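You operate a simulated robot arm through the tools that you are given. There is no shell and no other tool. Be economical: measure what you need, move in short steps, check, and stop when the job is done.

You run a simulated robot arm. Do the job below in one go: nothing can be reset, and whatever is moved stays where it is left.

TASK
Shim the yellow-tag door till its gap reads zero, then shoot the bolt.
Fine: the white-line knob frees the shims; leave it tight; door stays shut. Where these are worked on the way, their far stop is far enough and under half their travel is too little: white-line knob.
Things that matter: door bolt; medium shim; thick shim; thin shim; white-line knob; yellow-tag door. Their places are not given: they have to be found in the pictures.

The check looks at the end state, three seconds after you hand in, the way a careful person would. Anything else that was tipped, shoved, dropped, spilled or broken makes it a failure.

THE ROBOT
A 7-joint arm with a two-finger parallel gripper, fixed in place. Base frame: the origin is at the foot of the arm, x ahead of it, y to its left, z up. Readings come in mm, rad, newtons and seconds.
With the tool pointing down near the work surface it reaches from about 240 to 760 mm from the base axis. Its first joint turns from -2.897 to 2.897 rad. Payload 3.91 kg.
The tool frame sits at the grasp point between the pads (the TCP): z along the fingers, y along the line on which they close. The tips reach 30 mm beyond it. Largest opening 110 mm; finger width 20, thickness 10; the body of the gripper, 48 by 112 mm, starts 55 mm behind the TCP.
Orientation is told as [roll, pitch, yaw] about the base's x, y, z axes, in that order, counted from this pose: with the fingers straight down and closing along the base's y, the tool's x points along the base's -x, its y along +y and its z along -z.

THE INTERFACE
- The arm moves only by the tool play_rows. Its argument "increments" is a list of rows, each a list of 3 entries, a list of its own where there are three numbers: the shift along the base's x, y, z in units of 200 mm (1.0 is 200 mm), then the turn, a rotation vector about the base's x, y, z in units of 120 degrees (1.0 is 120 degrees), then the finger opening in m, from 0 to 0.11. In form: [[[tx, ty, tz], [wx, wy, wz], grip], ...]. A call has 1 to 10 rows; each row is the pose to reach, as a shift and turn from the pose commanded when the call began. A call with a number of a shift or a turn outside -1 to 1 is refused whole. Each row takes 0.2 s and may step no farther than 50 mm and 0.15 rad from the row before; otherwise, or with a gripper value out of range, the whole call is refused. Where a pose cannot be reached the arm comes as near as it can. A force on the tool above 40 N (or 10 N above the force at the start of the call, whichever is more), or a blocked arm, ends the call early, and 0.2 s more pass. Each finger travels about 153 mm/s and halts on what it meets, pressing with about 44 N; the grip force reading is that of the motor and also rises with nothing between the fingers. The clock runs only during rows and for 0.2 s after the last one: add rows that repeat a pose to give the fingers time. It gives the time, the measured TCP pose, the force on the tool (base axes), the opening and the grip force at its end, in the units of the frame above (readings bear some noise), with the torque about the TCP (base axes, N m) and any sound that the robot's microphone picked up, and new pictures: "views" is both (left out), scene, wrist or none.
- Cameras (640 x 400 px; columns grow to the right, rows downward): "scene" is fixed at [49.1, 501.6, 1009.7]; the picture's right is [-0.70, -0.71, 0.00], its down [-0.27, 0.26, -0.93] and it looks along [0.66, -0.65, -0.38] (base axes); focal length 324 px, centre (320, 200). "wrist" rides on the gripper at [77, 7, -115] in the tool frame; the picture's right is [-0.09, 1.00, 0.00], its down [-0.80, -0.07, -0.59] and it looks along [-0.59, -0.05, 0.80] (tool axes); focal length 270 px, centre (320, 200).
- slide_trunk(by): slides the trunk up (or, below 0, down) by that many mm; the arm rides with it, the base frame stays. It gives what a move gives, with no picture.
- measure_at(camera, pixels): for up to 12 pixels [column, row] of the newest picture of that camera ("zoom" is the newest enlarged one), the place [x, y, z] in the base frame of the surface seen there, good to about 2 mm. No time passes.
- close_up(camera, box): a new picture of the part [left, top, right, bottom] of that camera's present view, enlarged. No time passes.
- job_done(): hands the job in; it is judged then, once.

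Keep the steps short. Do not move on a guess: measure, check each grasp and each placing, and mend mistakes. In all there are 80 turns and 200 pictures (those below and enlarged ones count). Leave the gripper open and the arm clear of the work at the hand-in unless told otherwise, and finish with a single line.

The tools are called after "Call:" as name(argument=value, ...) on one line, values as JSON. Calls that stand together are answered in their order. play_rows: Moves the arm, as the interface text tells. Its arguments: {"type":"object","properties":{"increments":{"type":"array"},"views":{"type":"string","enum":["both","scene","wrist","none"]}},"required":["increments"]} The other tools are called the same way: slide_trunk (by) slides the trunk up or down; measure_at (camera, pixels) gives the place of the surface under pixels of a picture; close_up (camera, box) takes an enlarged picture of a part of a camera's view; job_done () hands the job in.

At the start:

```text
t: 0.0
ee_pos: [534.4, -170.6, 881.7]
orientation: [0.0, -0.001, -0.001]
ft_force: [-0.4, 0.2, -0.4]
ft_torque: [0.02, 0.0, 0.01]
gripper_width: 109.9
gripper_force: 0.0
trunk travel left (down, up): [-350.0, 260.0]
```

scene: 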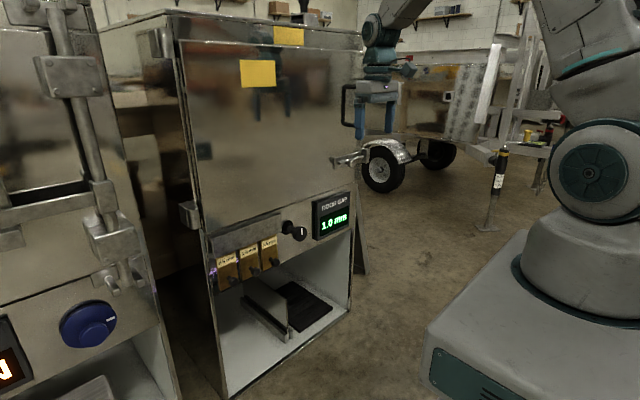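
wrist: 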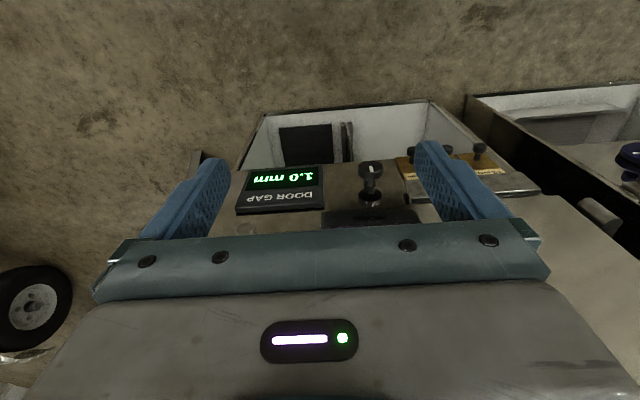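

I see a cabinet with a yellow tag, a display reading "1.0 mm", a knob and three labelled shims. I'll enlarge these areas first.

Call:
close_up(camera="scene", box=[190, 180, 370, 350])

Call:
close_up(camera="scene", box=[130, 10, 400, 180])

Call:
close_up(camera="wrist", box=[230, 90, 560, 240])

Call:
close_up(camera="scene", box=[0, 0, 200, 400])

```text
2.35 times, centred on (280, 265) of scene
```

zoom: 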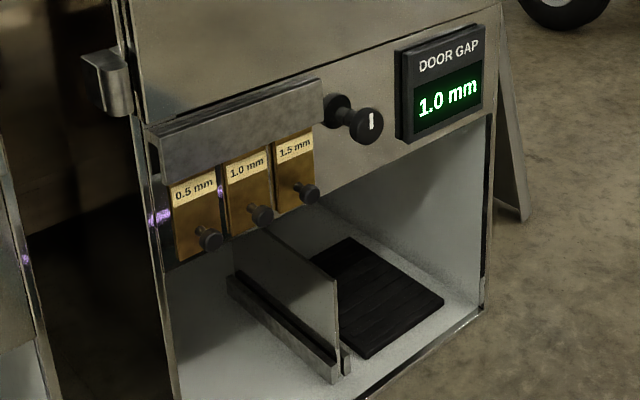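

```text
2.35 times, centred on (265, 95) of scene
```

zoom: 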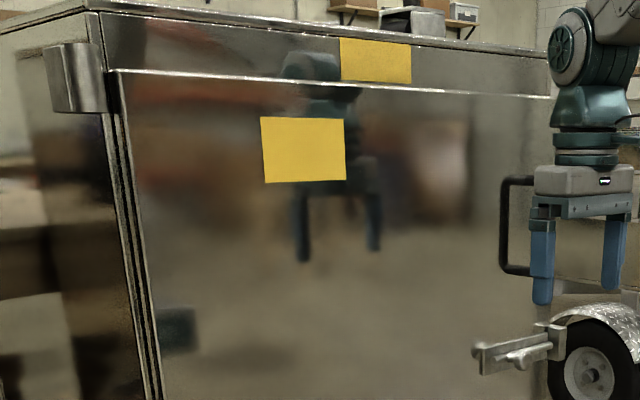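

```text
1.94 times, centred on (395, 165) of wrist
```

zoom: 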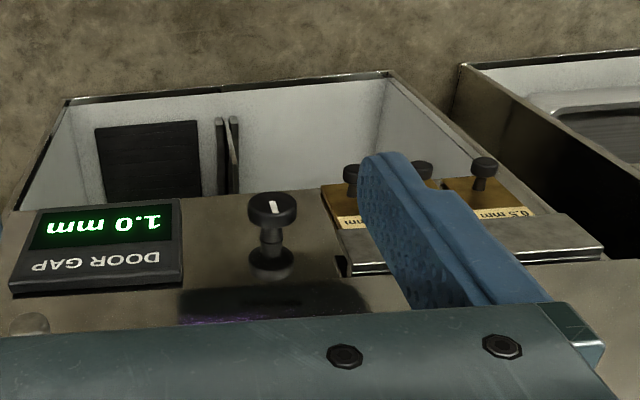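

```text
1.00 times, centred on (100, 200) of scene (not enlarged: the box is as wide or as high as the picture)
```

zoom: 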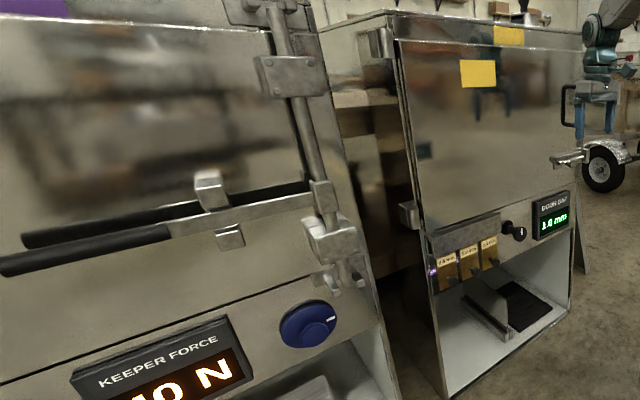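

Measuring the knob, the shims and their pegs, the bolt, and the door edges.

Call:
measure_at(camera="scene", pixels=[[300, 233], [288, 226], [248, 281], [270, 271], [293, 262], [240, 268], [261, 256], [283, 245], [240, 235], [332, 217], [345, 160], [258, 75]])

Call:
measure_at(camera="wrist", pixels=[[371, 170], [370, 182], [370, 200], [480, 150], [447, 151], [413, 152], [480, 165], [500, 185], [420, 195], [270, 180], [330, 195], [330, 150]])

Call:
close_up(camera="scene", box=[320, 130, 400, 180])

```text
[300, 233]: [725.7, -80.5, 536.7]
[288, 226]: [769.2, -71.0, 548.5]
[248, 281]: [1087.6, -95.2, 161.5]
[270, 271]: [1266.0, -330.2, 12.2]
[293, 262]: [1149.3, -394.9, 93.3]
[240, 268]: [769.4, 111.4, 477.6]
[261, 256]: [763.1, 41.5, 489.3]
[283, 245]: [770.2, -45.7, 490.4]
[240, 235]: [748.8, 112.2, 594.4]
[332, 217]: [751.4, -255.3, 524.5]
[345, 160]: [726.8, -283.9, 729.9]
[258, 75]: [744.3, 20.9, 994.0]
```

```text
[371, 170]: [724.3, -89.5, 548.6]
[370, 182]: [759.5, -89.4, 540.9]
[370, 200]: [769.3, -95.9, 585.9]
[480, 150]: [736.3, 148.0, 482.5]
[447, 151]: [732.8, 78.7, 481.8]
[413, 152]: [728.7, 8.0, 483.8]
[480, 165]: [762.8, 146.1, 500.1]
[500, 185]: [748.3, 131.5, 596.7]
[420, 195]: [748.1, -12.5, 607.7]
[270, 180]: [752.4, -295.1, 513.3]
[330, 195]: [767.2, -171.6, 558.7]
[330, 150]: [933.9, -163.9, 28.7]
```

```text
8.00 times, centred on (360, 155) of scene
```

zoom: 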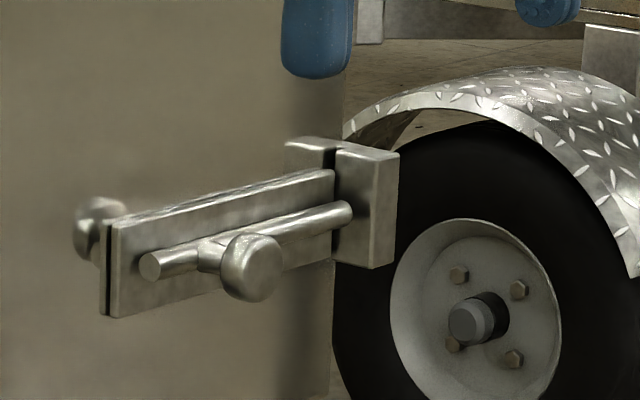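

Shim pegs are near x≈733, z≈482, y≈8/78/147, and the knob is at about (725,-88,545). They all point toward the robot, so I'll turn the tool horizontal (pointing +x) well clear of the cabinet.

Call:
play_rows(increments=[[[-0.027, 0.04, -0.09], [0, -0.069, 0], 0.11], [[-0.054, 0.08, -0.18], [0, -0.138, 0], 0.11], [[-0.081, 0.12, -0.27], [0, -0.207, 0], 0.11], [[-0.108, 0.16, -0.36], [0, -0.276, 0], 0.11], [[-0.135, 0.2, -0.45], [0, -0.345, 0], 0.11], [[-0.162, 0.24, -0.54], [0, -0.414, 0], 0.11], [[-0.189, 0.28, -0.63], [0, -0.483, 0], 0.11], [[-0.216, 0.32, -0.72], [0, -0.552, 0], 0.11], [[-0.243, 0.36, -0.81], [0, -0.621, 0], 0.11], [[-0.27, 0.4, -0.9], [0, -0.69, 0], 0.11]], views="both")

```text
t: 2.2
ee_pos: [480.0, -90.1, 702.7]
orientation: [-0.003, -1.446, 0.002]
ft_force: [-0.2, -0.2, -0.4]
ft_torque: [-0.02, -0.01, -0.01]
gripper_width: 110.1
gripper_force: 0.0
out of reach, approached as far as the arm can: row 8
trunk travel left (down, up): [-350.0, 260.0]
```

scene: 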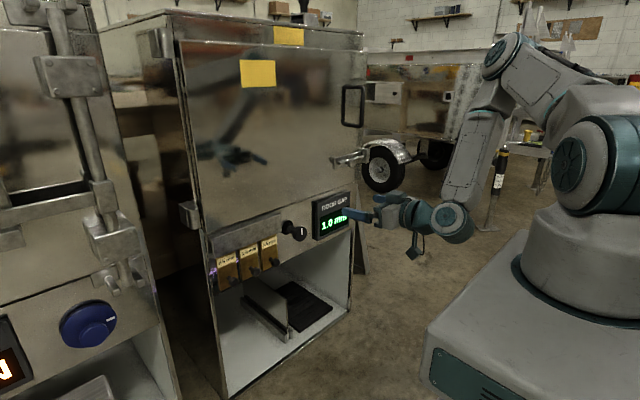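
wrist: 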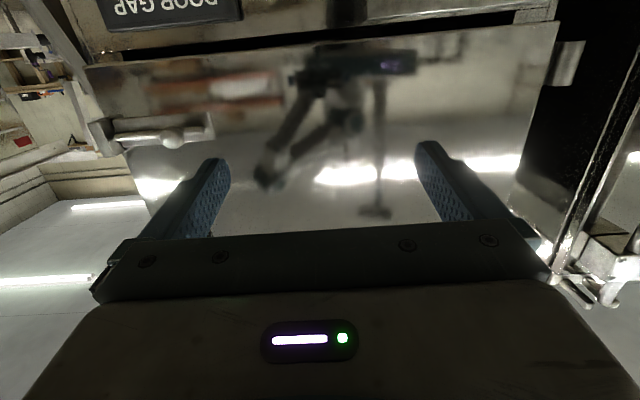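

The tool is nearly horizontal. Next I finish the turn and lower to z≈545 at x≈480 to look at the knob and shims.

Call:
play_rows(increments=[[[0, 0.05, -0.2], [0, -0.03, 0], 0.11], [[0, 0.1, -0.4], [0, -0.0595, 0], 0.11], [[0, 0.15, -0.6], [0, -0.0595, 0], 0.11], [[0, 0.2, -0.8], [0, -0.0595, 0], 0.11]], views="both")

```text
t: 3.2
ee_pos: [479.7, -50.6, 541.9]
orientation: [-0.893, -1.57, 0.893]
ft_force: [0.8, -0.3, 0.5]
ft_torque: [0.01, -0.01, -0.01]
gripper_width: 109.9
gripper_force: 0.1
trunk travel left (down, up): [-350.0, 260.0]
```

scene: 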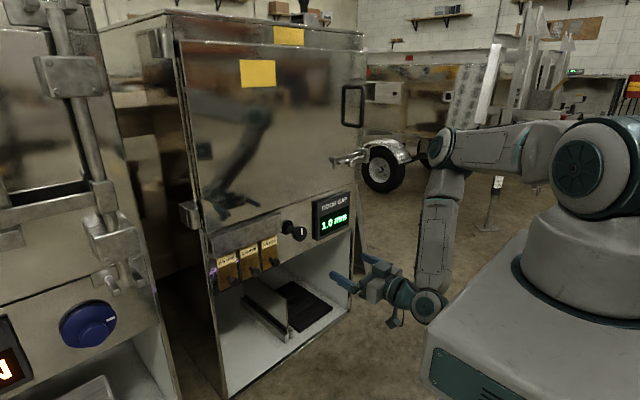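
wrist: 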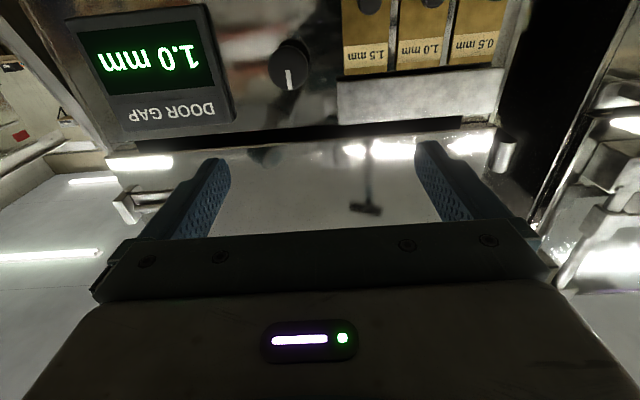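

Now a clear frontal view. I'll measure the knob, pegs and shims here and enlarge.

Call:
close_up(camera="wrist", box=[230, 0, 530, 150])

Call:
measure_at(camera="wrist", pixels=[[289, 65], [289, 85], [268, 66], [310, 66], [368, 3], [435, 2], [342, 60], [388, 60], [397, 50], [420, 85], [420, 118], [290, 43]])

```text
2.13 times, centred on (380, 75) of wrist
```

zoom: 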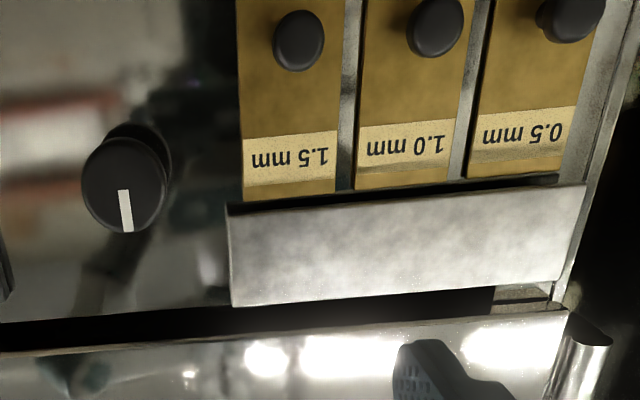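

```text
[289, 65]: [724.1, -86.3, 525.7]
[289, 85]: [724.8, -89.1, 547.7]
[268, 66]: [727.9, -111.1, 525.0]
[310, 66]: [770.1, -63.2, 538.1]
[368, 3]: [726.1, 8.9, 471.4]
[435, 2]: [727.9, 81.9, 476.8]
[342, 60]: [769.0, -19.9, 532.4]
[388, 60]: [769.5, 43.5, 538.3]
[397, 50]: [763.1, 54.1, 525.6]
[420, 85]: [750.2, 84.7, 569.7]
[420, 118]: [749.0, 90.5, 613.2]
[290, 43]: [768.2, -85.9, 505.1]
```

The knob is about 45 mm across, centred near (724,-88,529), with its line pointing up. All three shims look equally low (out). I'll go in front of the knob with the opening at 70 mm.

Call:
play_rows(increments=[[[0.2, -0.06, -0.03], [0, 0, 0], 0.09], [[0.4, -0.12, -0.06], [0, 0, 0], 0.075], [[0.6, -0.185, -0.06], [0, 0, 0], 0.07], [[0.8, -0.185, -0.06], [0, 0, 0], 0.07]], views="both")

```text
t: 4.2
ee_pos: [641.6, -88.6, 528.0]
orientation: [0.133, -1.568, -0.134]
ft_force: [0.8, 0.1, -0.1]
ft_torque: [-0.02, 0.03, -0.05]
gripper_width: 70.1
gripper_force: 0.2
trunk travel left (down, up): [-350.0, 260.0]
```

scene: 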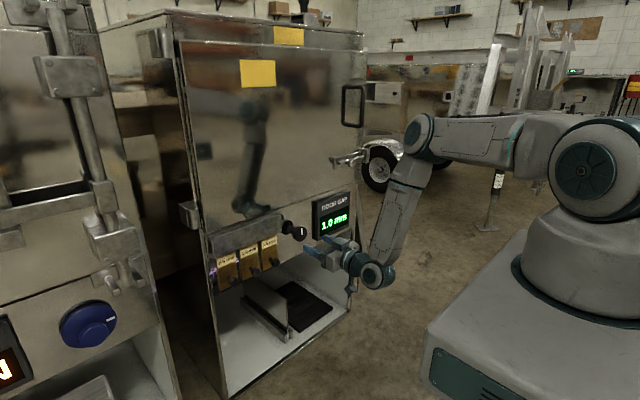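
wrist: 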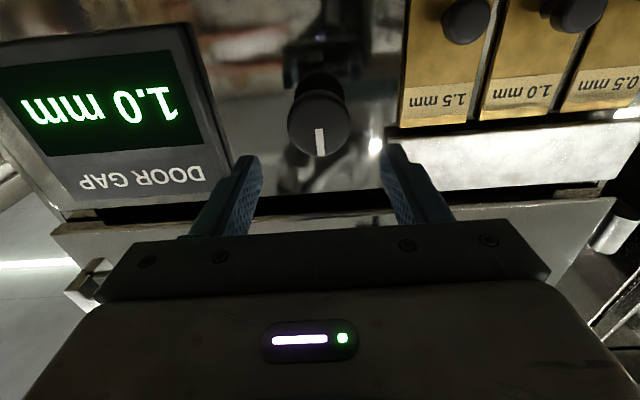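

Measuring the knob face again from up close.

Call:
measure_at(camera="wrist", pixels=[[319, 130], [319, 152], [292, 128], [346, 128], [317, 105], [318, 82], [235, 150], [395, 140]])

```text
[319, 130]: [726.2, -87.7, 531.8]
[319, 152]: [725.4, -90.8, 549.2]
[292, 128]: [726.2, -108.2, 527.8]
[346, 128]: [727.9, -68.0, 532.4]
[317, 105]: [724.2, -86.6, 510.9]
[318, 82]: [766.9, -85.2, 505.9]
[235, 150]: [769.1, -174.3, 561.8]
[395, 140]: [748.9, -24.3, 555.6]
```

Knob centre is about (725,-88,530), Ø≈42. I'll advance to x≈710 and close on it.

Call:
play_rows(increments=[[[0.17, 0.0, 0.01], [0, 0, 0], 0.07], [[0.345, 0.0, 0.01], [0, 0, 0], 0.07], [[0.345, 0.0, 0.01], [0, 0, 0], 0.045], [[0.345, 0.0, 0.01], [0, 0, 0], 0.036], [[0.345, 0.0, 0.01], [0, 0, 0], 0.036]], views="wrist")

```text
t: 5.4
ee_pos: [709.5, -90.0, 532.3]
orientation: [-0.664, -1.572, 0.662]
ft_force: [-1.8, -5.4, 0.5]
ft_torque: [-0.1, 0.01, -0.06]
gripper_width: 49.3
gripper_force: 44.7
trunk travel left (down, up): [-350.0, 260.0]
```

wrist: 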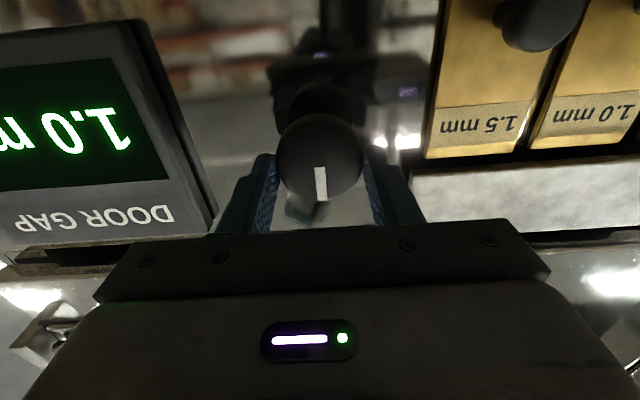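

Gripped at 49 mm. I'll try turning counter-clockwise as seen from the robot (rotation about −x) by a small amount and watch torque and line.

Call:
play_rows(increments=[[[0, -0.004, 0], [-0.05, 0, 0], 0.036], [[0, -0.004, 0], [-0.1, 0, 0], 0.036], [[0, -0.004, 0], [-0.15, 0, 0], 0.036]], views="wrist")

```text
t: 6.2
ee_pos: [710.3, -89.6, 533.0]
orientation: [-1.565, -1.255, 1.571]
ft_force: [4.5, 0.6, 1.8]
ft_torque: [0.0, -0.03, -0.04]
gripper_width: 48.9
gripper_force: 45.1
trunk travel left (down, up): [-350.0, 260.0]
```

wrist: 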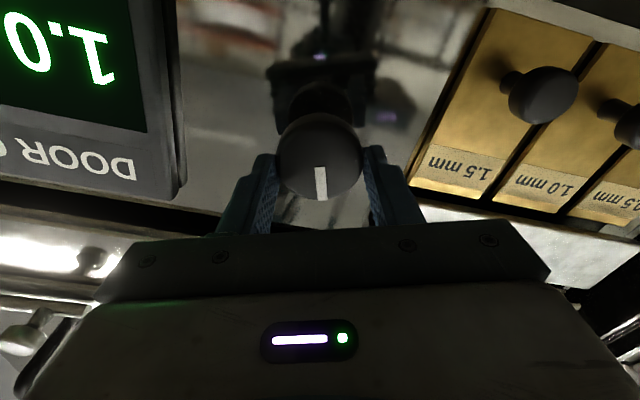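

The knob turns freely with the gripper (the line stays aligned with it). Continuing the same way.

Call:
play_rows(increments=[[[0, 0, 0], [-0.06, 0, 0], 0.036], [[0, 0, 0], [-0.12, 0, 0], 0.036], [[0, 0, 0], [-0.18, 0, 0], 0.036], [[0, 0, 0], [-0.24, 0, 0], 0.036], [[0, 0, 0], [-0.3, 0, 0], 0.036], [[0, 0, 0], [-0.36, 0, 0], 0.036], [[0, 0, 0], [-0.42, 0, 0], 0.036], [[0, 0, 0], [-0.48, 0, 0], 0.036], [[0, 0, 0], [-0.54, 0, 0], 0.036], [[0, 0, 0], [-0.6, 0, 0], 0.036]], views="both")

```text
t: 8.4
ee_pos: [710.1, -86.4, 530.1]
orientation: [-1.567, 0.001, 1.576]
ft_force: [0.4, 27.5, -10.7]
ft_torque: [0.03, 0.26, 0.52]
gripper_width: 49.0
gripper_force: 45.0
trunk travel left (down, up): [-350.0, 260.0]
```

scene: 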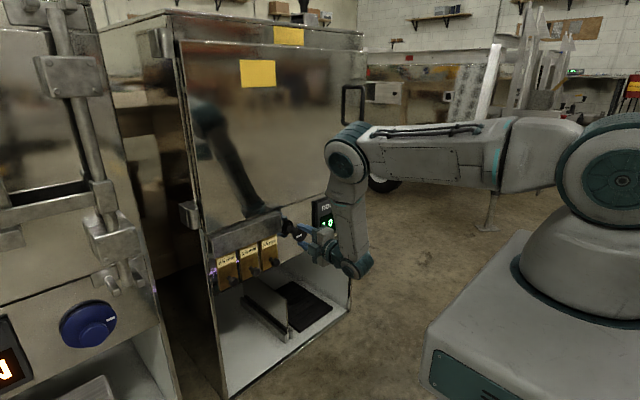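
wrist: 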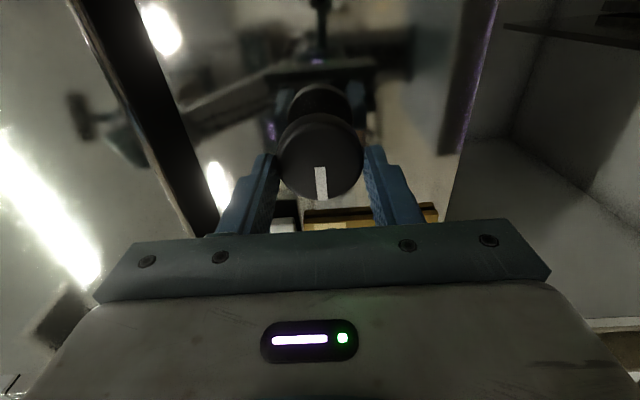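

It's been turned 90° with no stop torque, but there is a 27 N side force from a centring error. I'll re-centre by +4 mm in y and continue slightly to feel for a stop.

Call:
play_rows(increments=[[[0, 0.019, -0.008], [0, 0, 0], 0.036], [[0, 0.019, -0.008], [-0.05, 0, 0], 0.036], [[0, 0.019, -0.008], [-0.1, 0, 0], 0.036], [[0, 0.019, -0.008], [-0.15, 0, 0], 0.036]], views="wrist")

```text
t: 9.4
ee_pos: [708.6, -87.9, 528.6]
orientation: [-1.569, 0.317, 1.571]
ft_force: [-1.0, 8.1, -11.7]
ft_torque: [0.02, 0.21, 1.18]
gripper_width: 48.6
gripper_force: 45.1
trunk travel left (down, up): [-350.0, 260.0]
```

wrist: 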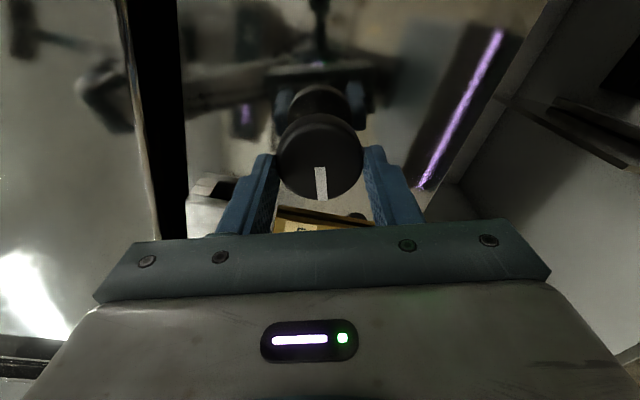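

Still free at ~108°. Continuing in the same direction in small steps.

Call:
play_rows(increments=[[[0, 0.0, -0.004], [-0.05, 0, 0], 0.036], [[0, 0.0, -0.004], [-0.1, 0, 0], 0.036], [[0, 0, -0.004], [-0.15, 0, 0], 0.036], [[0, 0, -0.004], [-0.2, 0, 0], 0.036], [[0, 0, -0.004], [-0.25, 0, 0], 0.036], [[0, 0, -0.004], [-0.3, 0, 0], 0.036]], views="wrist")

```text
t: 10.8
ee_pos: [707.5, -88.5, 528.9]
orientation: [-1.566, 0.945, 1.571]
ft_force: [-7.3, -12.2, -14.7]
ft_torque: [0.53, 0.48, -0.38]
gripper_width: 49.1
gripper_force: 44.6
trunk travel left (down, up): [-350.0, 260.0]
```

wrist: 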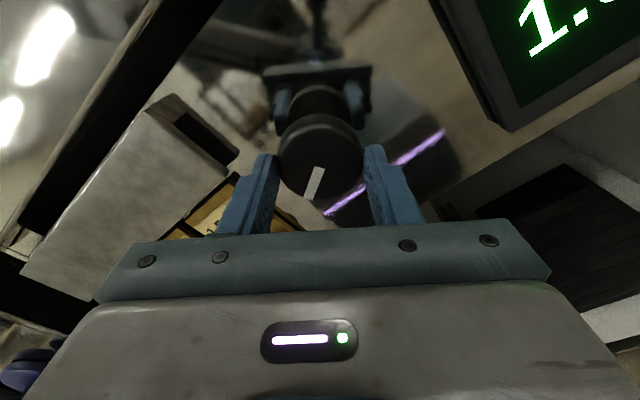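

The line slipped ~20° relative to the gripper with 0.5 N·m of torque, so the loosening stop was reached at ~125°. Releasing and backing off, then rolling back.

Call:
play_rows(increments=[[[0, 0, 0], [0, 0, 0], 0.07], [[0, 0, 0], [0, 0, 0], 0.07], [[-0.2, 0, 0], [0, 0, 0], 0.07], [[-0.4, 0, 0], [0, 0, 0], 0.07], [[-0.6, 0, 0], [0.06, 0, 0], 0.07], [[-0.6, 0, 0], [0.13, 0, 0], 0.07], [[-0.6, 0, 0], [0.2, 0, 0], 0.07], [[-0.6, 0, 0], [0.27, 0, 0], 0.07], [[-0.6, 0, 0], [0.34, 0, 0], 0.07], [[-0.6, 0, 0], [0.41, 0, 0], 0.07]], views="none")

Call:
play_rows(increments=[[[0, 0.04, 0], [0.07, 0, 0], 0.07], [[0, 0.08, 0], [0.14, 0, 0], 0.07], [[0, 0.12, 0], [0.21, 0, 0], 0.07], [[0, 0.2, 0], [0.28, 0, 0], 0.07], [[0, 0.3, 0], [0.35, 0, 0], 0.07], [[0, 0.4, 0], [0.42, 0, 0], 0.07], [[0, 0.5, -0.05], [0.49, 0, 0], 0.07], [[0, 0.6, -0.1], [0.56, 0, 0], 0.07], [[0, 0.7, -0.15], [0.63, 0, 0], 0.07], [[0, 0.82, -0.2], [0.69, 0, 0], 0.07]], views="both")

```text
t: 13.0
ee_pos: [590.3, -85.8, 530.3]
orientation: [-1.57, 0.081, 1.571]
ft_force: [0.0, 0.5, -0.3]
ft_torque: [0.01, 0.03, 0.02]
gripper_width: 70.1
gripper_force: 0.2
trunk travel left (down, up): [-350.0, 260.0]
```

```text
t: 15.2
ee_pos: [589.6, 76.7, 489.1]
orientation: [-1.566, -1.364, 1.566]
ft_force: [0.4, 0.1, 0.5]
ft_torque: [-0.01, -0.01, -0.02]
gripper_width: 70.1
gripper_force: 0.0
trunk travel left (down, up): [-350.0, 260.0]
```

scene: 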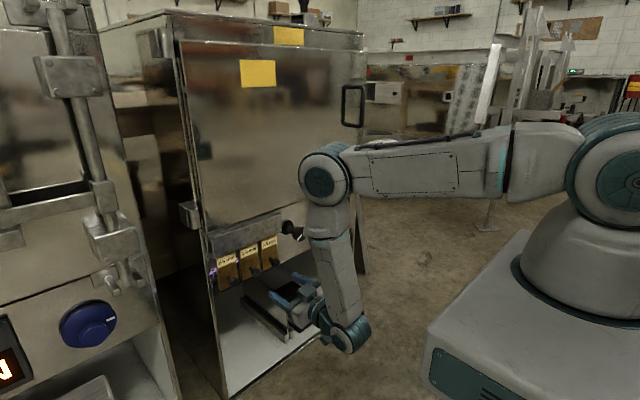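
wrist: 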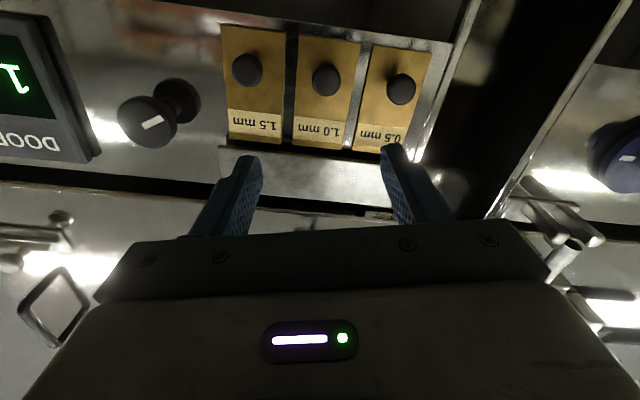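

The line has turned ~120°. I'll square up the roll (+0.2 rad), and measure the pegs here.

Call:
play_rows(increments=[[[0, 0, 0], [0.05, 0, 0], 0.07], [[0, 0, 0], [0.098, 0, 0], 0.07]], views="wrist")

```text
t: 15.8
ee_pos: [590.4, 78.5, 489.7]
orientation: [-1.368, -1.566, 1.365]
ft_force: [-0.2, -0.4, 0.3]
ft_torque: [0.0, -0.04, 0.01]
gripper_width: 69.7
gripper_force: 0.2
trunk travel left (down, up): [-350.0, 260.0]
```

wrist: 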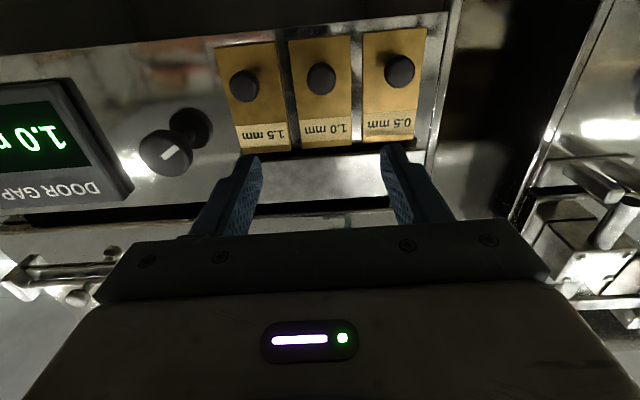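

Call:
measure_at(camera="wrist", pixels=[[321, 78], [308, 78], [335, 78], [320, 64], [321, 92], [244, 87], [399, 71], [320, 110], [320, 145], [321, 45], [320, 170], [190, 118]])

Call:
close_up(camera="wrist", box=[200, 20, 460, 180])

```text
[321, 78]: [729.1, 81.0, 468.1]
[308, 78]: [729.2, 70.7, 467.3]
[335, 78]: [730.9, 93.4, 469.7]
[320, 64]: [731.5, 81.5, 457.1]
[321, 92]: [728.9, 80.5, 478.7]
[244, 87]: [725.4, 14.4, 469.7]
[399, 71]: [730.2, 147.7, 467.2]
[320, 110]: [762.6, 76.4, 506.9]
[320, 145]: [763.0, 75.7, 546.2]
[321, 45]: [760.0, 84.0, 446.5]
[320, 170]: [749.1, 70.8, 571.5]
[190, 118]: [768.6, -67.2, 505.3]
```

```text
2.46 times, centred on (330, 100) of wrist
```

zoom: 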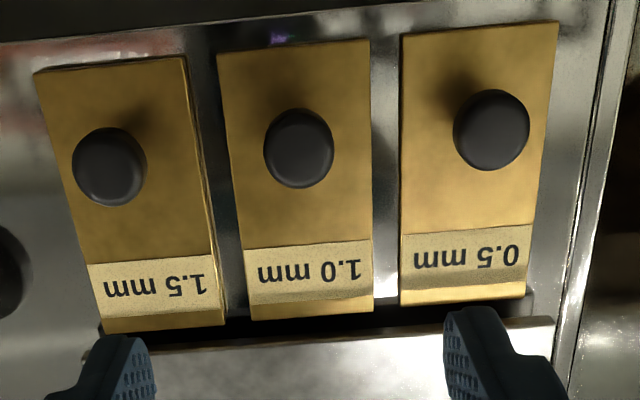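

All three shims hang fully out of the slot, and the gap is 1.0 mm, so only the 1.0 mm (medium) shim goes in. Its peg is at (729,81,469), Ø≈26. I'll approach and grip it.

Call:
play_rows(increments=[[[0.15, 0.012, -0.1], [0, 0, 0], 0.055], [[0.38, 0.012, -0.1], [0, 0, 0], 0.055], [[0.6, 0.012, -0.1], [0, 0, 0], 0.055], [[0.6, 0.012, -0.1], [0, 0, 0], 0.03], [[0.6, 0.012, -0.1], [0, 0, 0], 0.015], [[0.6, 0.012, -0.1], [0, 0, 0], 0.015]], views="wrist")

```text
t: 17.2
ee_pos: [710.1, 80.8, 470.8]
orientation: [-1.333, -1.564, 1.334]
ft_force: [5.3, 2.9, 0.1]
ft_torque: [-0.01, 0.32, 0.09]
gripper_width: 24.6
gripper_force: 44.7
trunk travel left (down, up): [-350.0, 260.0]
```

wrist: 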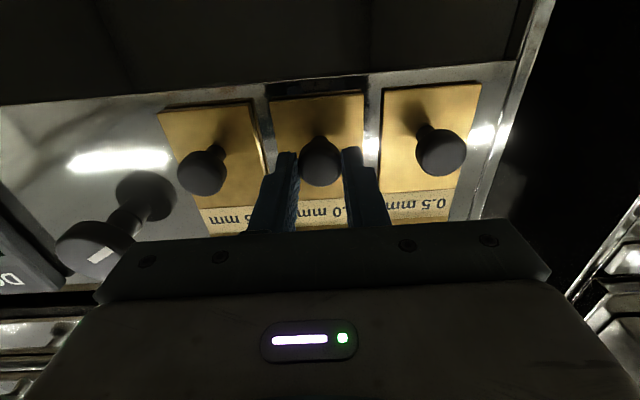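

Peg is gripped (24.6 mm). Sliding up in small steps, watching the force.

Call:
play_rows(increments=[[[0, 0, 0.03], [0, 0, 0], 0.015], [[0, 0, 0.06], [0, 0, 0], 0.015], [[0, 0, 0.1], [0, 0, 0], 0.015]], views="both")

```text
t: 18.0
ee_pos: [710.3, 79.6, 489.0]
orientation: [-1.48, -1.566, 1.48]
ft_force: [14.7, 1.5, -1.0]
ft_torque: [0.01, 0.16, 0.08]
gripper_width: 24.2
gripper_force: 45.2
trunk travel left (down, up): [-350.0, 260.0]
```

scene: 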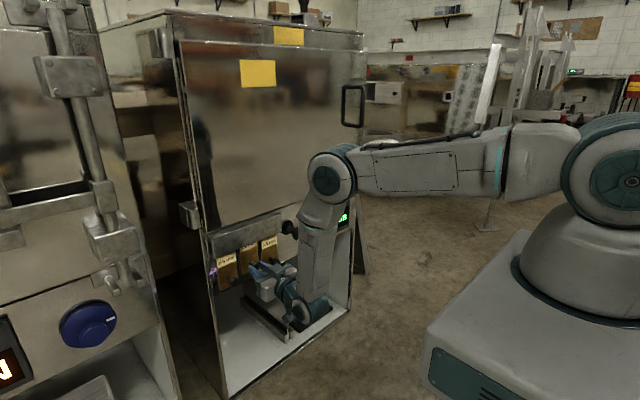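
wrist: 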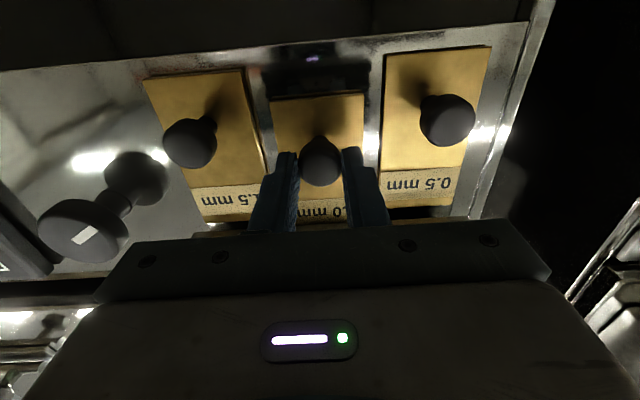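

The shim slides up freely. Continuing upward.

Call:
play_rows(increments=[[[0, 0, 0.05], [0, 0, 0], 0.015], [[0, 0, 0.1], [0, 0, 0], 0.015], [[0, 0, 0.15], [0, 0, 0], 0.015], [[0, 0, 0.2], [0, 0, 0], 0.015]], views="both")

```text
t: 19.0
ee_pos: [705.7, 79.6, 519.6]
orientation: [-0.257, -1.545, 0.258]
ft_force: [-16.7, -2.6, -36.6]
ft_torque: [-0.01, 1.28, -0.09]
gripper_width: 23.1
gripper_force: 44.6
trunk travel left (down, up): [-350.0, 260.0]
```

scene: 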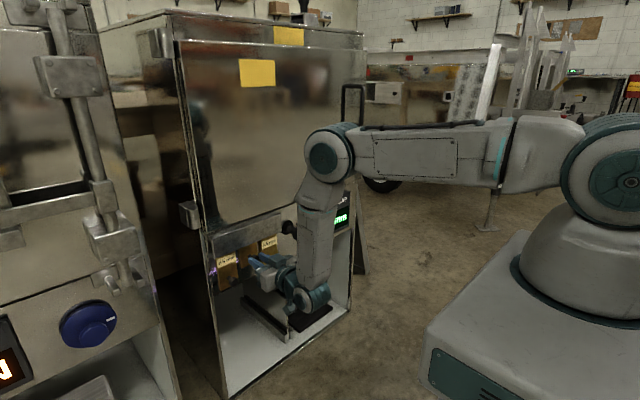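
wrist: 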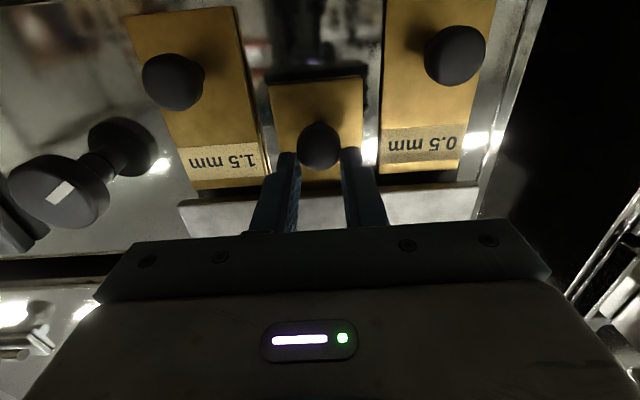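

It stopped with 37 N downward after 50 mm of travel, which looks like the upper stop. I'll relax the command by 8 mm so there's no force, then open and back off to read the display.

Call:
play_rows(increments=[[[0, 0, -0.04], [0, 0, 0], 0.015], [[0, 0, -0.04], [0, 0, 0], 0.015]], views="none")

```text
t: 19.6
ee_pos: [706.0, 80.2, 519.1]
orientation: [-0.638, -1.56, 0.64]
ft_force: [-48.8, -0.8, -7.7]
ft_torque: [-0.02, 1.16, -0.07]
gripper_width: 23.2
gripper_force: 45.6
trunk travel left (down, up): [-350.0, 260.0]
```

There's −49 N along x (command 4 mm too deep). Relaxing x, then opening.

Call:
play_rows(increments=[[[-0.02, 0, 0], [0, 0, 0], 0.015], [[-0.02, 0, 0], [0, 0, 0], 0.015]], views="none")

```text
t: 20.2
ee_pos: [705.9, 78.9, 519.7]
orientation: [-0.827, -1.563, 0.828]
ft_force: [-5.2, 5.4, -22.2]
ft_torque: [-0.01, 0.92, 0.22]
gripper_width: 23.1
gripper_force: 44.5
trunk travel left (down, up): [-350.0, 260.0]
```

Opening slightly and backing out straight.

Call:
play_rows(increments=[[[0, 0, 0], [0, 0, 0], 0.05], [[0, 0, 0], [0, 0, 0], 0.05], [[-0.2, 0, 0], [0, 0, 0], 0.05], [[-0.42, 0, 0], [0, 0, 0], 0.05], [[-0.65, 0, 0], [0, 0, 0], 0.06]], views="both")

```text
t: 21.4
ee_pos: [575.8, 81.1, 521.9]
orientation: [-1.404, -1.565, 1.405]
ft_force: [0.0, 0.1, -0.1]
ft_torque: [0.0, -0.01, 0.02]
gripper_width: 59.8
gripper_force: 0.1
trunk travel left (down, up): [-350.0, 260.0]
```

scene: 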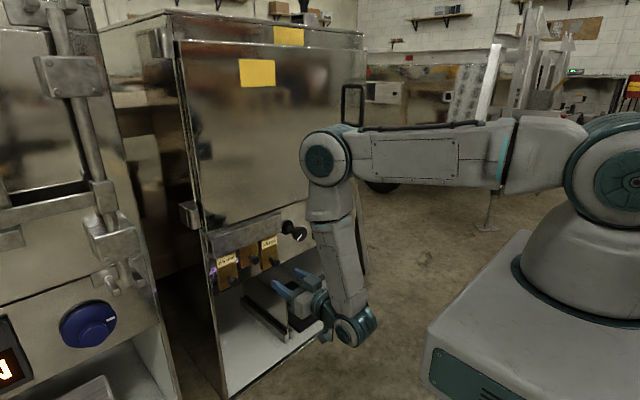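
wrist: 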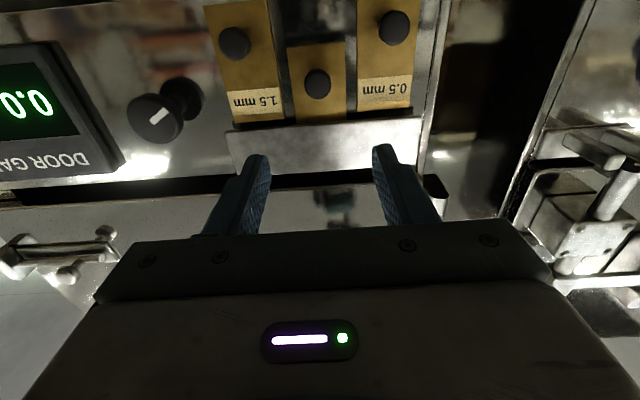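

The display reads 0.0 and the medium shim stayed up. Now to tighten the knob: move in front of it and roll to about −130°, ready to turn back.

Call:
play_rows(increments=[[[0, -0.085, 0.005], [-0.07, 0, 0], 0.07], [[0, -0.17, 0.01], [-0.14, 0, 0], 0.07], [[0, -0.255, 0.01], [-0.21, 0, 0], 0.07], [[0, -0.34, 0.015], [-0.28, 0, 0], 0.07], [[0, -0.425, 0.02], [-0.35, 0, 0], 0.07], [[0, -0.51, 0.025], [-0.42, 0, 0], 0.07], [[0, -0.595, 0.03], [-0.49, 0, 0], 0.07], [[0, -0.68, 0.035], [-0.56, 0, 0], 0.07], [[0, -0.765, 0.04], [-0.63, 0, 0], 0.07], [[0, -0.84, 0.04], [-0.7, 0, 0], 0.07]], views="none")

Call:
play_rows(increments=[[[0, 0, 0], [-0.07, 0, 0], 0.07], [[0, 0, 0], [-0.14, 0, 0], 0.07], [[0, 0, 0], [-0.21, 0, 0], 0.07], [[0, 0, 0], [-0.28, 0, 0], 0.07], [[0, 0, 0], [-0.35, 0, 0], 0.07]], views="both")

```text
t: 23.6
ee_pos: [575.0, -87.8, 530.7]
orientation: [-1.571, -0.097, 1.57]
ft_force: [-0.3, 0.4, 0.1]
ft_torque: [0.0, 0.01, -0.01]
gripper_width: 70.0
gripper_force: 0.0
trunk travel left (down, up): [-350.0, 260.0]
```

```text
t: 24.8
ee_pos: [575.7, -87.2, 531.0]
orientation: [-1.57, 0.634, 1.57]
ft_force: [-0.1, -0.9, -0.7]
ft_torque: [0.02, 0.02, 0.03]
gripper_width: 70.2
gripper_force: 0.1
trunk travel left (down, up): [-350.0, 260.0]
```

scene: 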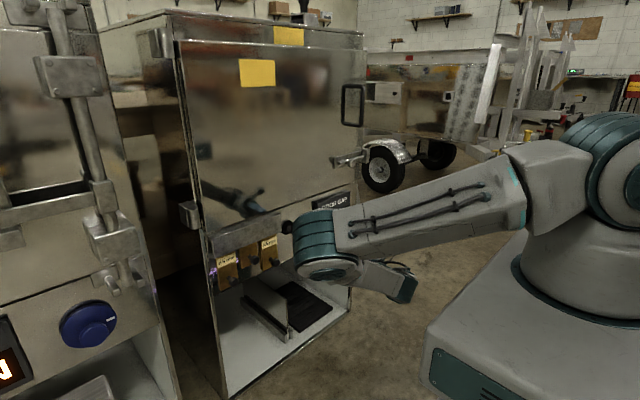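
wrist: 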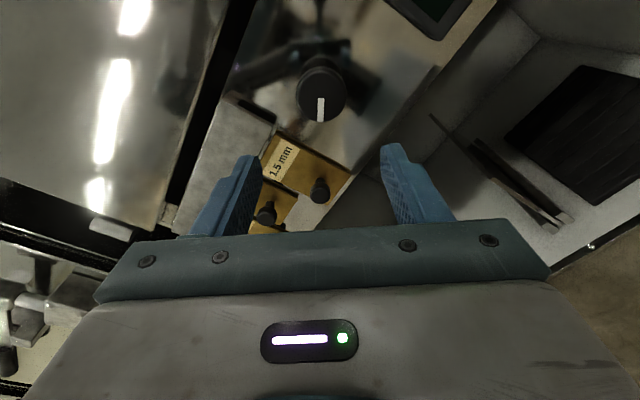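

The line is aligned with the tool, so the knob is at ≈−126°. Advancing to x≈709 and gripping.

Call:
play_rows(increments=[[[0.23, 0, 0], [0, 0, 0], 0.07], [[0.46, 0, 0], [0, 0, 0], 0.07], [[0.67, 0, 0], [0, 0, 0], 0.07], [[0.67, 0, 0], [0, 0, 0], 0.045], [[0.67, 0, 0], [0, 0, 0], 0.036], [[0.67, 0, 0], [0, 0, 0], 0.036]], views="wrist")

```text
t: 26.2
ee_pos: [710.8, -88.1, 528.7]
orientation: [-1.572, 0.633, 1.57]
ft_force: [-0.5, 1.5, 4.2]
ft_torque: [0.05, 0.16, -0.33]
gripper_width: 49.1
gripper_force: 44.6
trunk travel left (down, up): [-350.0, 260.0]
```

wrist: 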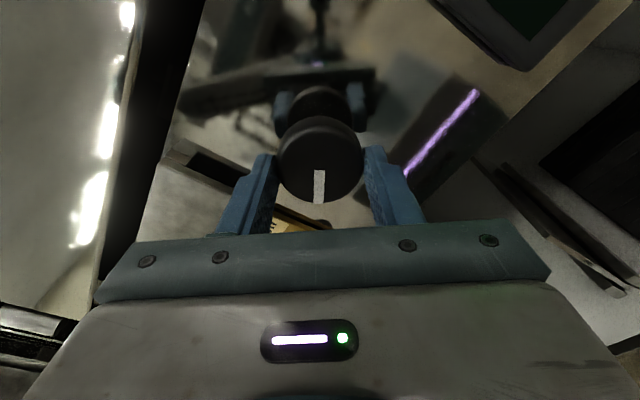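

Gripped. Turning back clockwise (rotation about +x).

Call:
play_rows(increments=[[[0, 0, 0], [0.065, 0, 0], 0.036], [[0, 0, 0], [0.13, 0, 0], 0.036], [[0, 0, 0], [0.195, 0, 0], 0.036], [[0, 0, 0], [0.26, 0, 0], 0.036], [[0, 0, 0], [0.325, 0, 0], 0.036], [[0, 0, 0], [0.39, 0, 0], 0.036], [[0, 0, 0], [0.455, 0, 0], 0.036], [[0, 0, 0], [0.52, 0, 0], 0.036], [[0, 0, 0], [0.585, 0, 0], 0.036], [[0, 0, 0], [0.65, 0, 0], 0.036]], views="none")

Call:
play_rows(increments=[[[0, 0, 0], [0.06, 0, 0], 0.036], [[0, 0, 0], [0.12, 0, 0], 0.036], [[0, 0, 0], [0.18, 0, 0], 0.036], [[0, 0, 0], [0.24, 0, 0], 0.036], [[0, 0, 0], [0.3, 0, 0], 0.036], [[0, 0, 0], [0.36, 0, 0], 0.036], [[0, 0, 0], [0.42, 0, 0], 0.036]], views="both")

```text
t: 28.4
ee_pos: [710.9, -87.6, 530.2]
orientation: [-1.576, -0.731, 1.573]
ft_force: [13.8, -6.1, 16.8]
ft_torque: [-0.06, -0.22, -0.45]
gripper_width: 48.8
gripper_force: 44.6
trunk travel left (down, up): [-350.0, 260.0]
```

```text
t: 30.0
ee_pos: [707.5, -89.7, 527.2]
orientation: [1.408, -1.529, -1.412]
ft_force: [-0.1, -14.8, 8.0]
ft_torque: [-0.61, -0.39, -0.56]
gripper_width: 48.3
gripper_force: 44.6
trunk travel left (down, up): [-350.0, 260.0]
```

scene: 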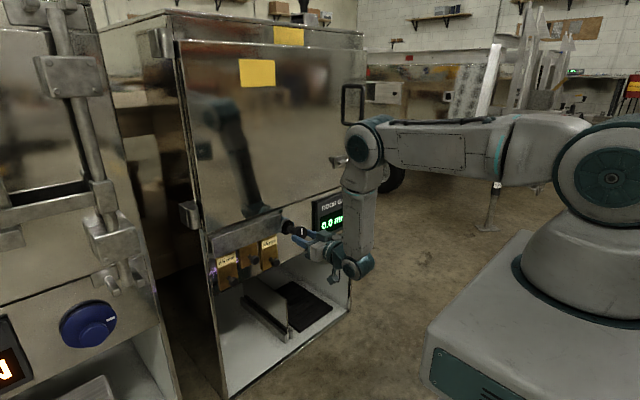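
wrist: 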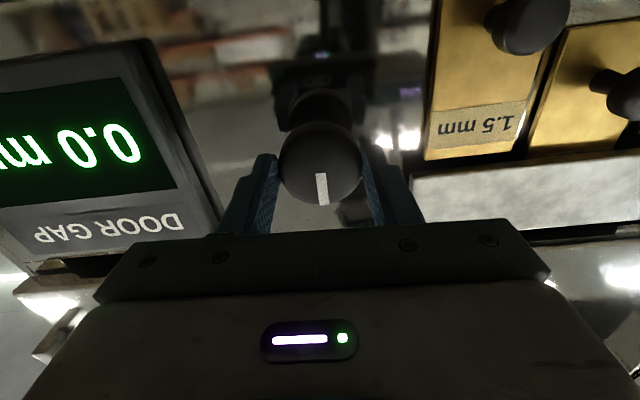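

Torque is −0.6 N·m with the line upright again: tight stop reached, and the display reads 0.0. Releasing and moving toward the bolt for a view.

Call:
play_rows(increments=[[[0, 0, 0], [0, 0, 0], 0.07], [[0, 0, 0], [0, 0, 0], 0.07], [[-0.22, 0, 0], [0, 0, 0], 0.07], [[-0.44, 0, 0], [0, 0, 0], 0.07], [[-0.66, -0.02, 0.05], [0, 0, 0], 0.07], [[-0.8, -0.2, 0.15], [0, 0, 0], 0.07], [[-0.8, -0.4, 0.25], [0, 0, 0], 0.07], [[-0.8, -0.6, 0.35], [0, 0, 0], 0.07], [[-0.8, -0.75, 0.5], [0, 0, 0], 0.07], [[-0.8, -0.9, 0.65], [0, 0, 0], 0.07]], views="both")

```text
t: 32.2
ee_pos: [549.0, -270.1, 658.2]
orientation: [1.509, -1.533, -1.51]
ft_force: [1.5, 0.2, -0.1]
ft_torque: [-0.02, -0.01, -0.01]
gripper_width: 69.9
gripper_force: 0.1
trunk travel left (down, up): [-350.0, 260.0]
```

scene: 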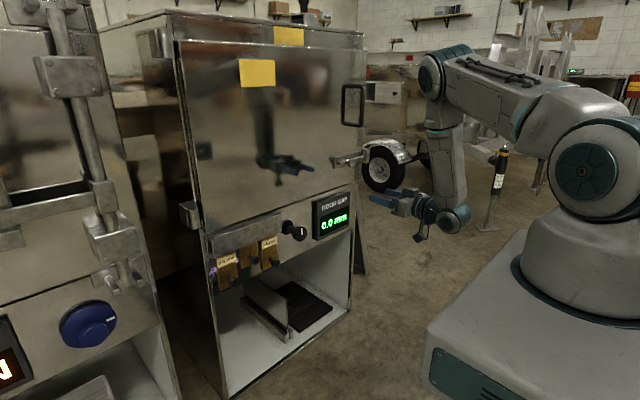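
wrist: 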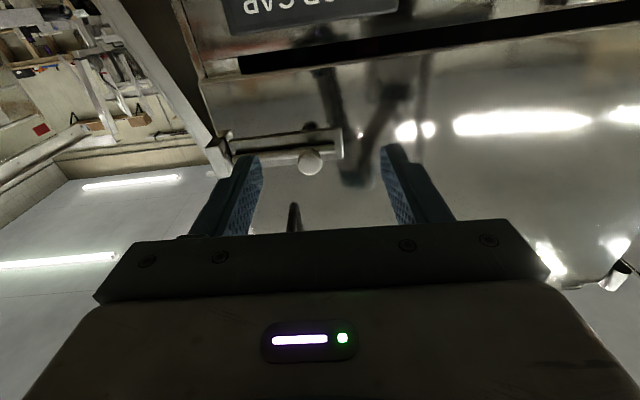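

Call:
close_up(camera="wrist", box=[190, 100, 370, 210])

Call:
close_up(camera="scene", box=[325, 140, 385, 180])

Call:
measure_at(camera="wrist", pixels=[[310, 162], [299, 162], [321, 162], [310, 151], [310, 173], [285, 156], [245, 160], [215, 160], [335, 145], [260, 143], [240, 128], [330, 154]])

```text
3.56 times, centred on (280, 155) of wrist
```

zoom: 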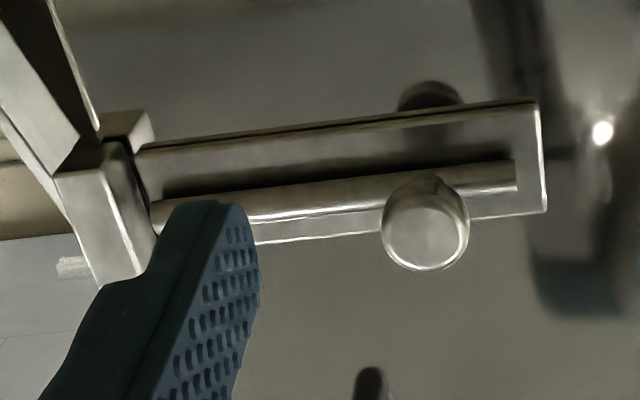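

```text
10.00 times, centred on (355, 160) of scene
```

zoom: 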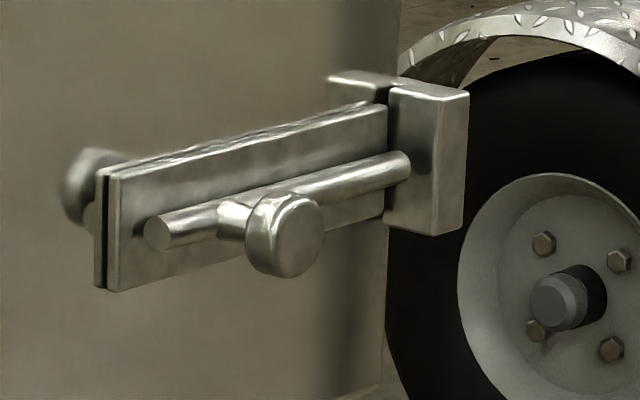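

```text
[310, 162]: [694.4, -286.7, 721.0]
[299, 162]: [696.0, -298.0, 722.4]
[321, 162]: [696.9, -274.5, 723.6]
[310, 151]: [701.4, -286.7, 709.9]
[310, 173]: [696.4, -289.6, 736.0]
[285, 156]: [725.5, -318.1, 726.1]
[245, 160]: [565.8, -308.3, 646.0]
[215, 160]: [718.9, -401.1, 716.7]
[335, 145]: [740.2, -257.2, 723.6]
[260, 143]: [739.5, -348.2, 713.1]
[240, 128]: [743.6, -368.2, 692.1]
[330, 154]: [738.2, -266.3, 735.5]
```

The bolt handle is a knob at (695,-287,723), Ø≈26; the rod should slide toward −y into the keeper at y≈−400. I'll approach it.

Call:
play_rows(increments=[[[0.0, -0.04, 0.16], [0, 0, 0], 0.06], [[0.1, -0.085, 0.325], [0, 0, 0], 0.06], [[0.33, -0.085, 0.325], [0, 0, 0], 0.06]], views="both")

```text
t: 33.0
ee_pos: [617.5, -286.6, 725.4]
orientation: [1.551, -1.534, -1.55]
ft_force: [-0.8, 0.0, 0.4]
ft_torque: [0.03, 0.01, 0.0]
gripper_width: 60.1
gripper_force: 0.0
trunk travel left (down, up): [-350.0, 260.0]
```

scene: 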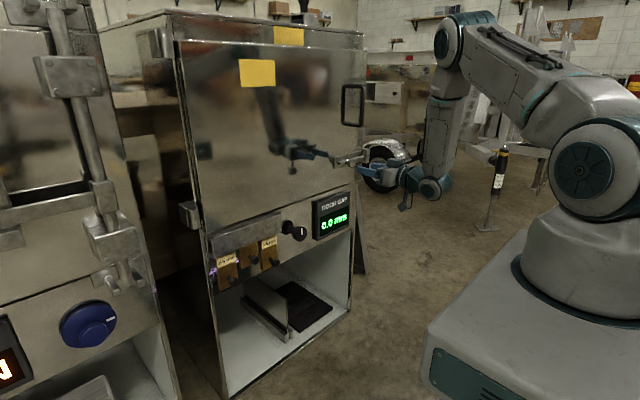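
wrist: 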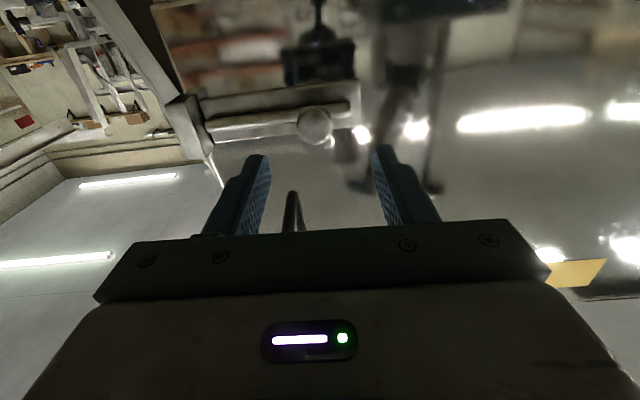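

Aligned. Advancing 62 mm and gripping the handle.

Call:
play_rows(increments=[[[0.16, 0, -0.01], [0, 0, 0], 0.06], [[0.305, 0, -0.01], [0, 0, 0], 0.06], [[0.305, 0, -0.01], [0, 0, 0], 0.03], [[0.305, 0, -0.01], [0, 0, 0], 0.018], [[0.305, 0, -0.01], [0, 0, 0], 0.018]], views="both")

```text
t: 34.2
ee_pos: [676.2, -288.5, 721.6]
orientation: [1.511, -1.532, -1.517]
ft_force: [-1.8, -18.1, -2.2]
ft_torque: [0.12, 0.4, -0.58]
gripper_width: 26.5
gripper_force: 45.3
trunk travel left (down, up): [-350.0, 260.0]
```

scene: 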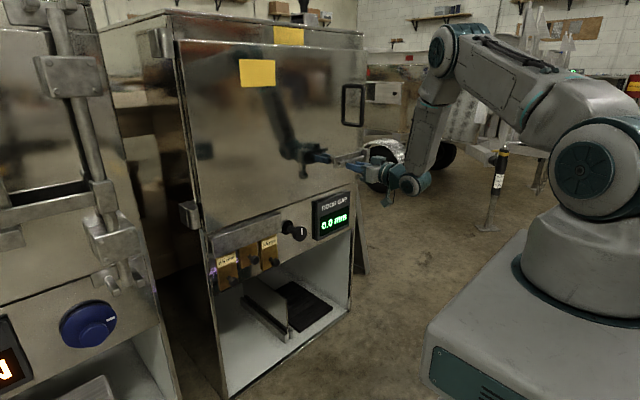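
wrist: 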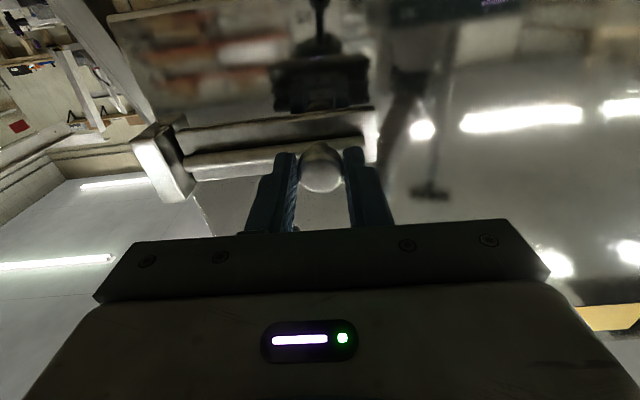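

Handle is gripped (26.5 mm). Sliding toward −y in small steps.

Call:
play_rows(increments=[[[0, -0.05, 0], [0, 0, 0], 0.018], [[0, -0.1, 0], [0, 0, 0], 0.018], [[0, -0.15, 0], [0, 0, 0], 0.018], [[0, -0.2, 0], [0, 0, 0], 0.018]], views="both")

```text
t: 35.2
ee_pos: [676.8, -324.1, 718.8]
orientation: [1.449, -1.532, -1.446]
ft_force: [0.2, 5.8, -14.0]
ft_torque: [0.0, -0.22, 0.15]
gripper_width: 26.7
gripper_force: 44.6
trunk travel left (down, up): [-350.0, 260.0]
```

scene: 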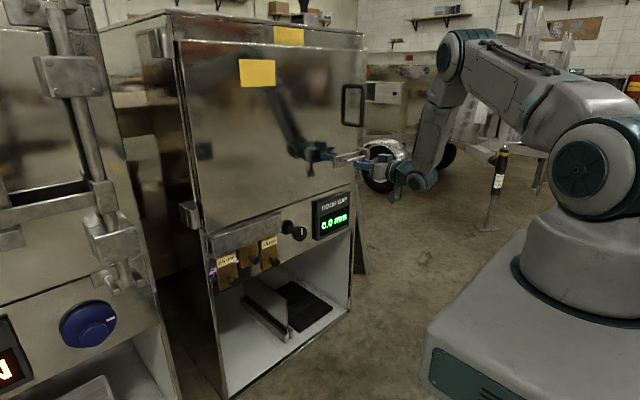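
wrist: 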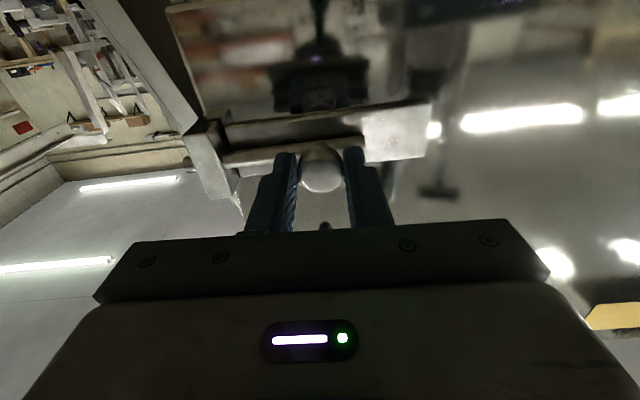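

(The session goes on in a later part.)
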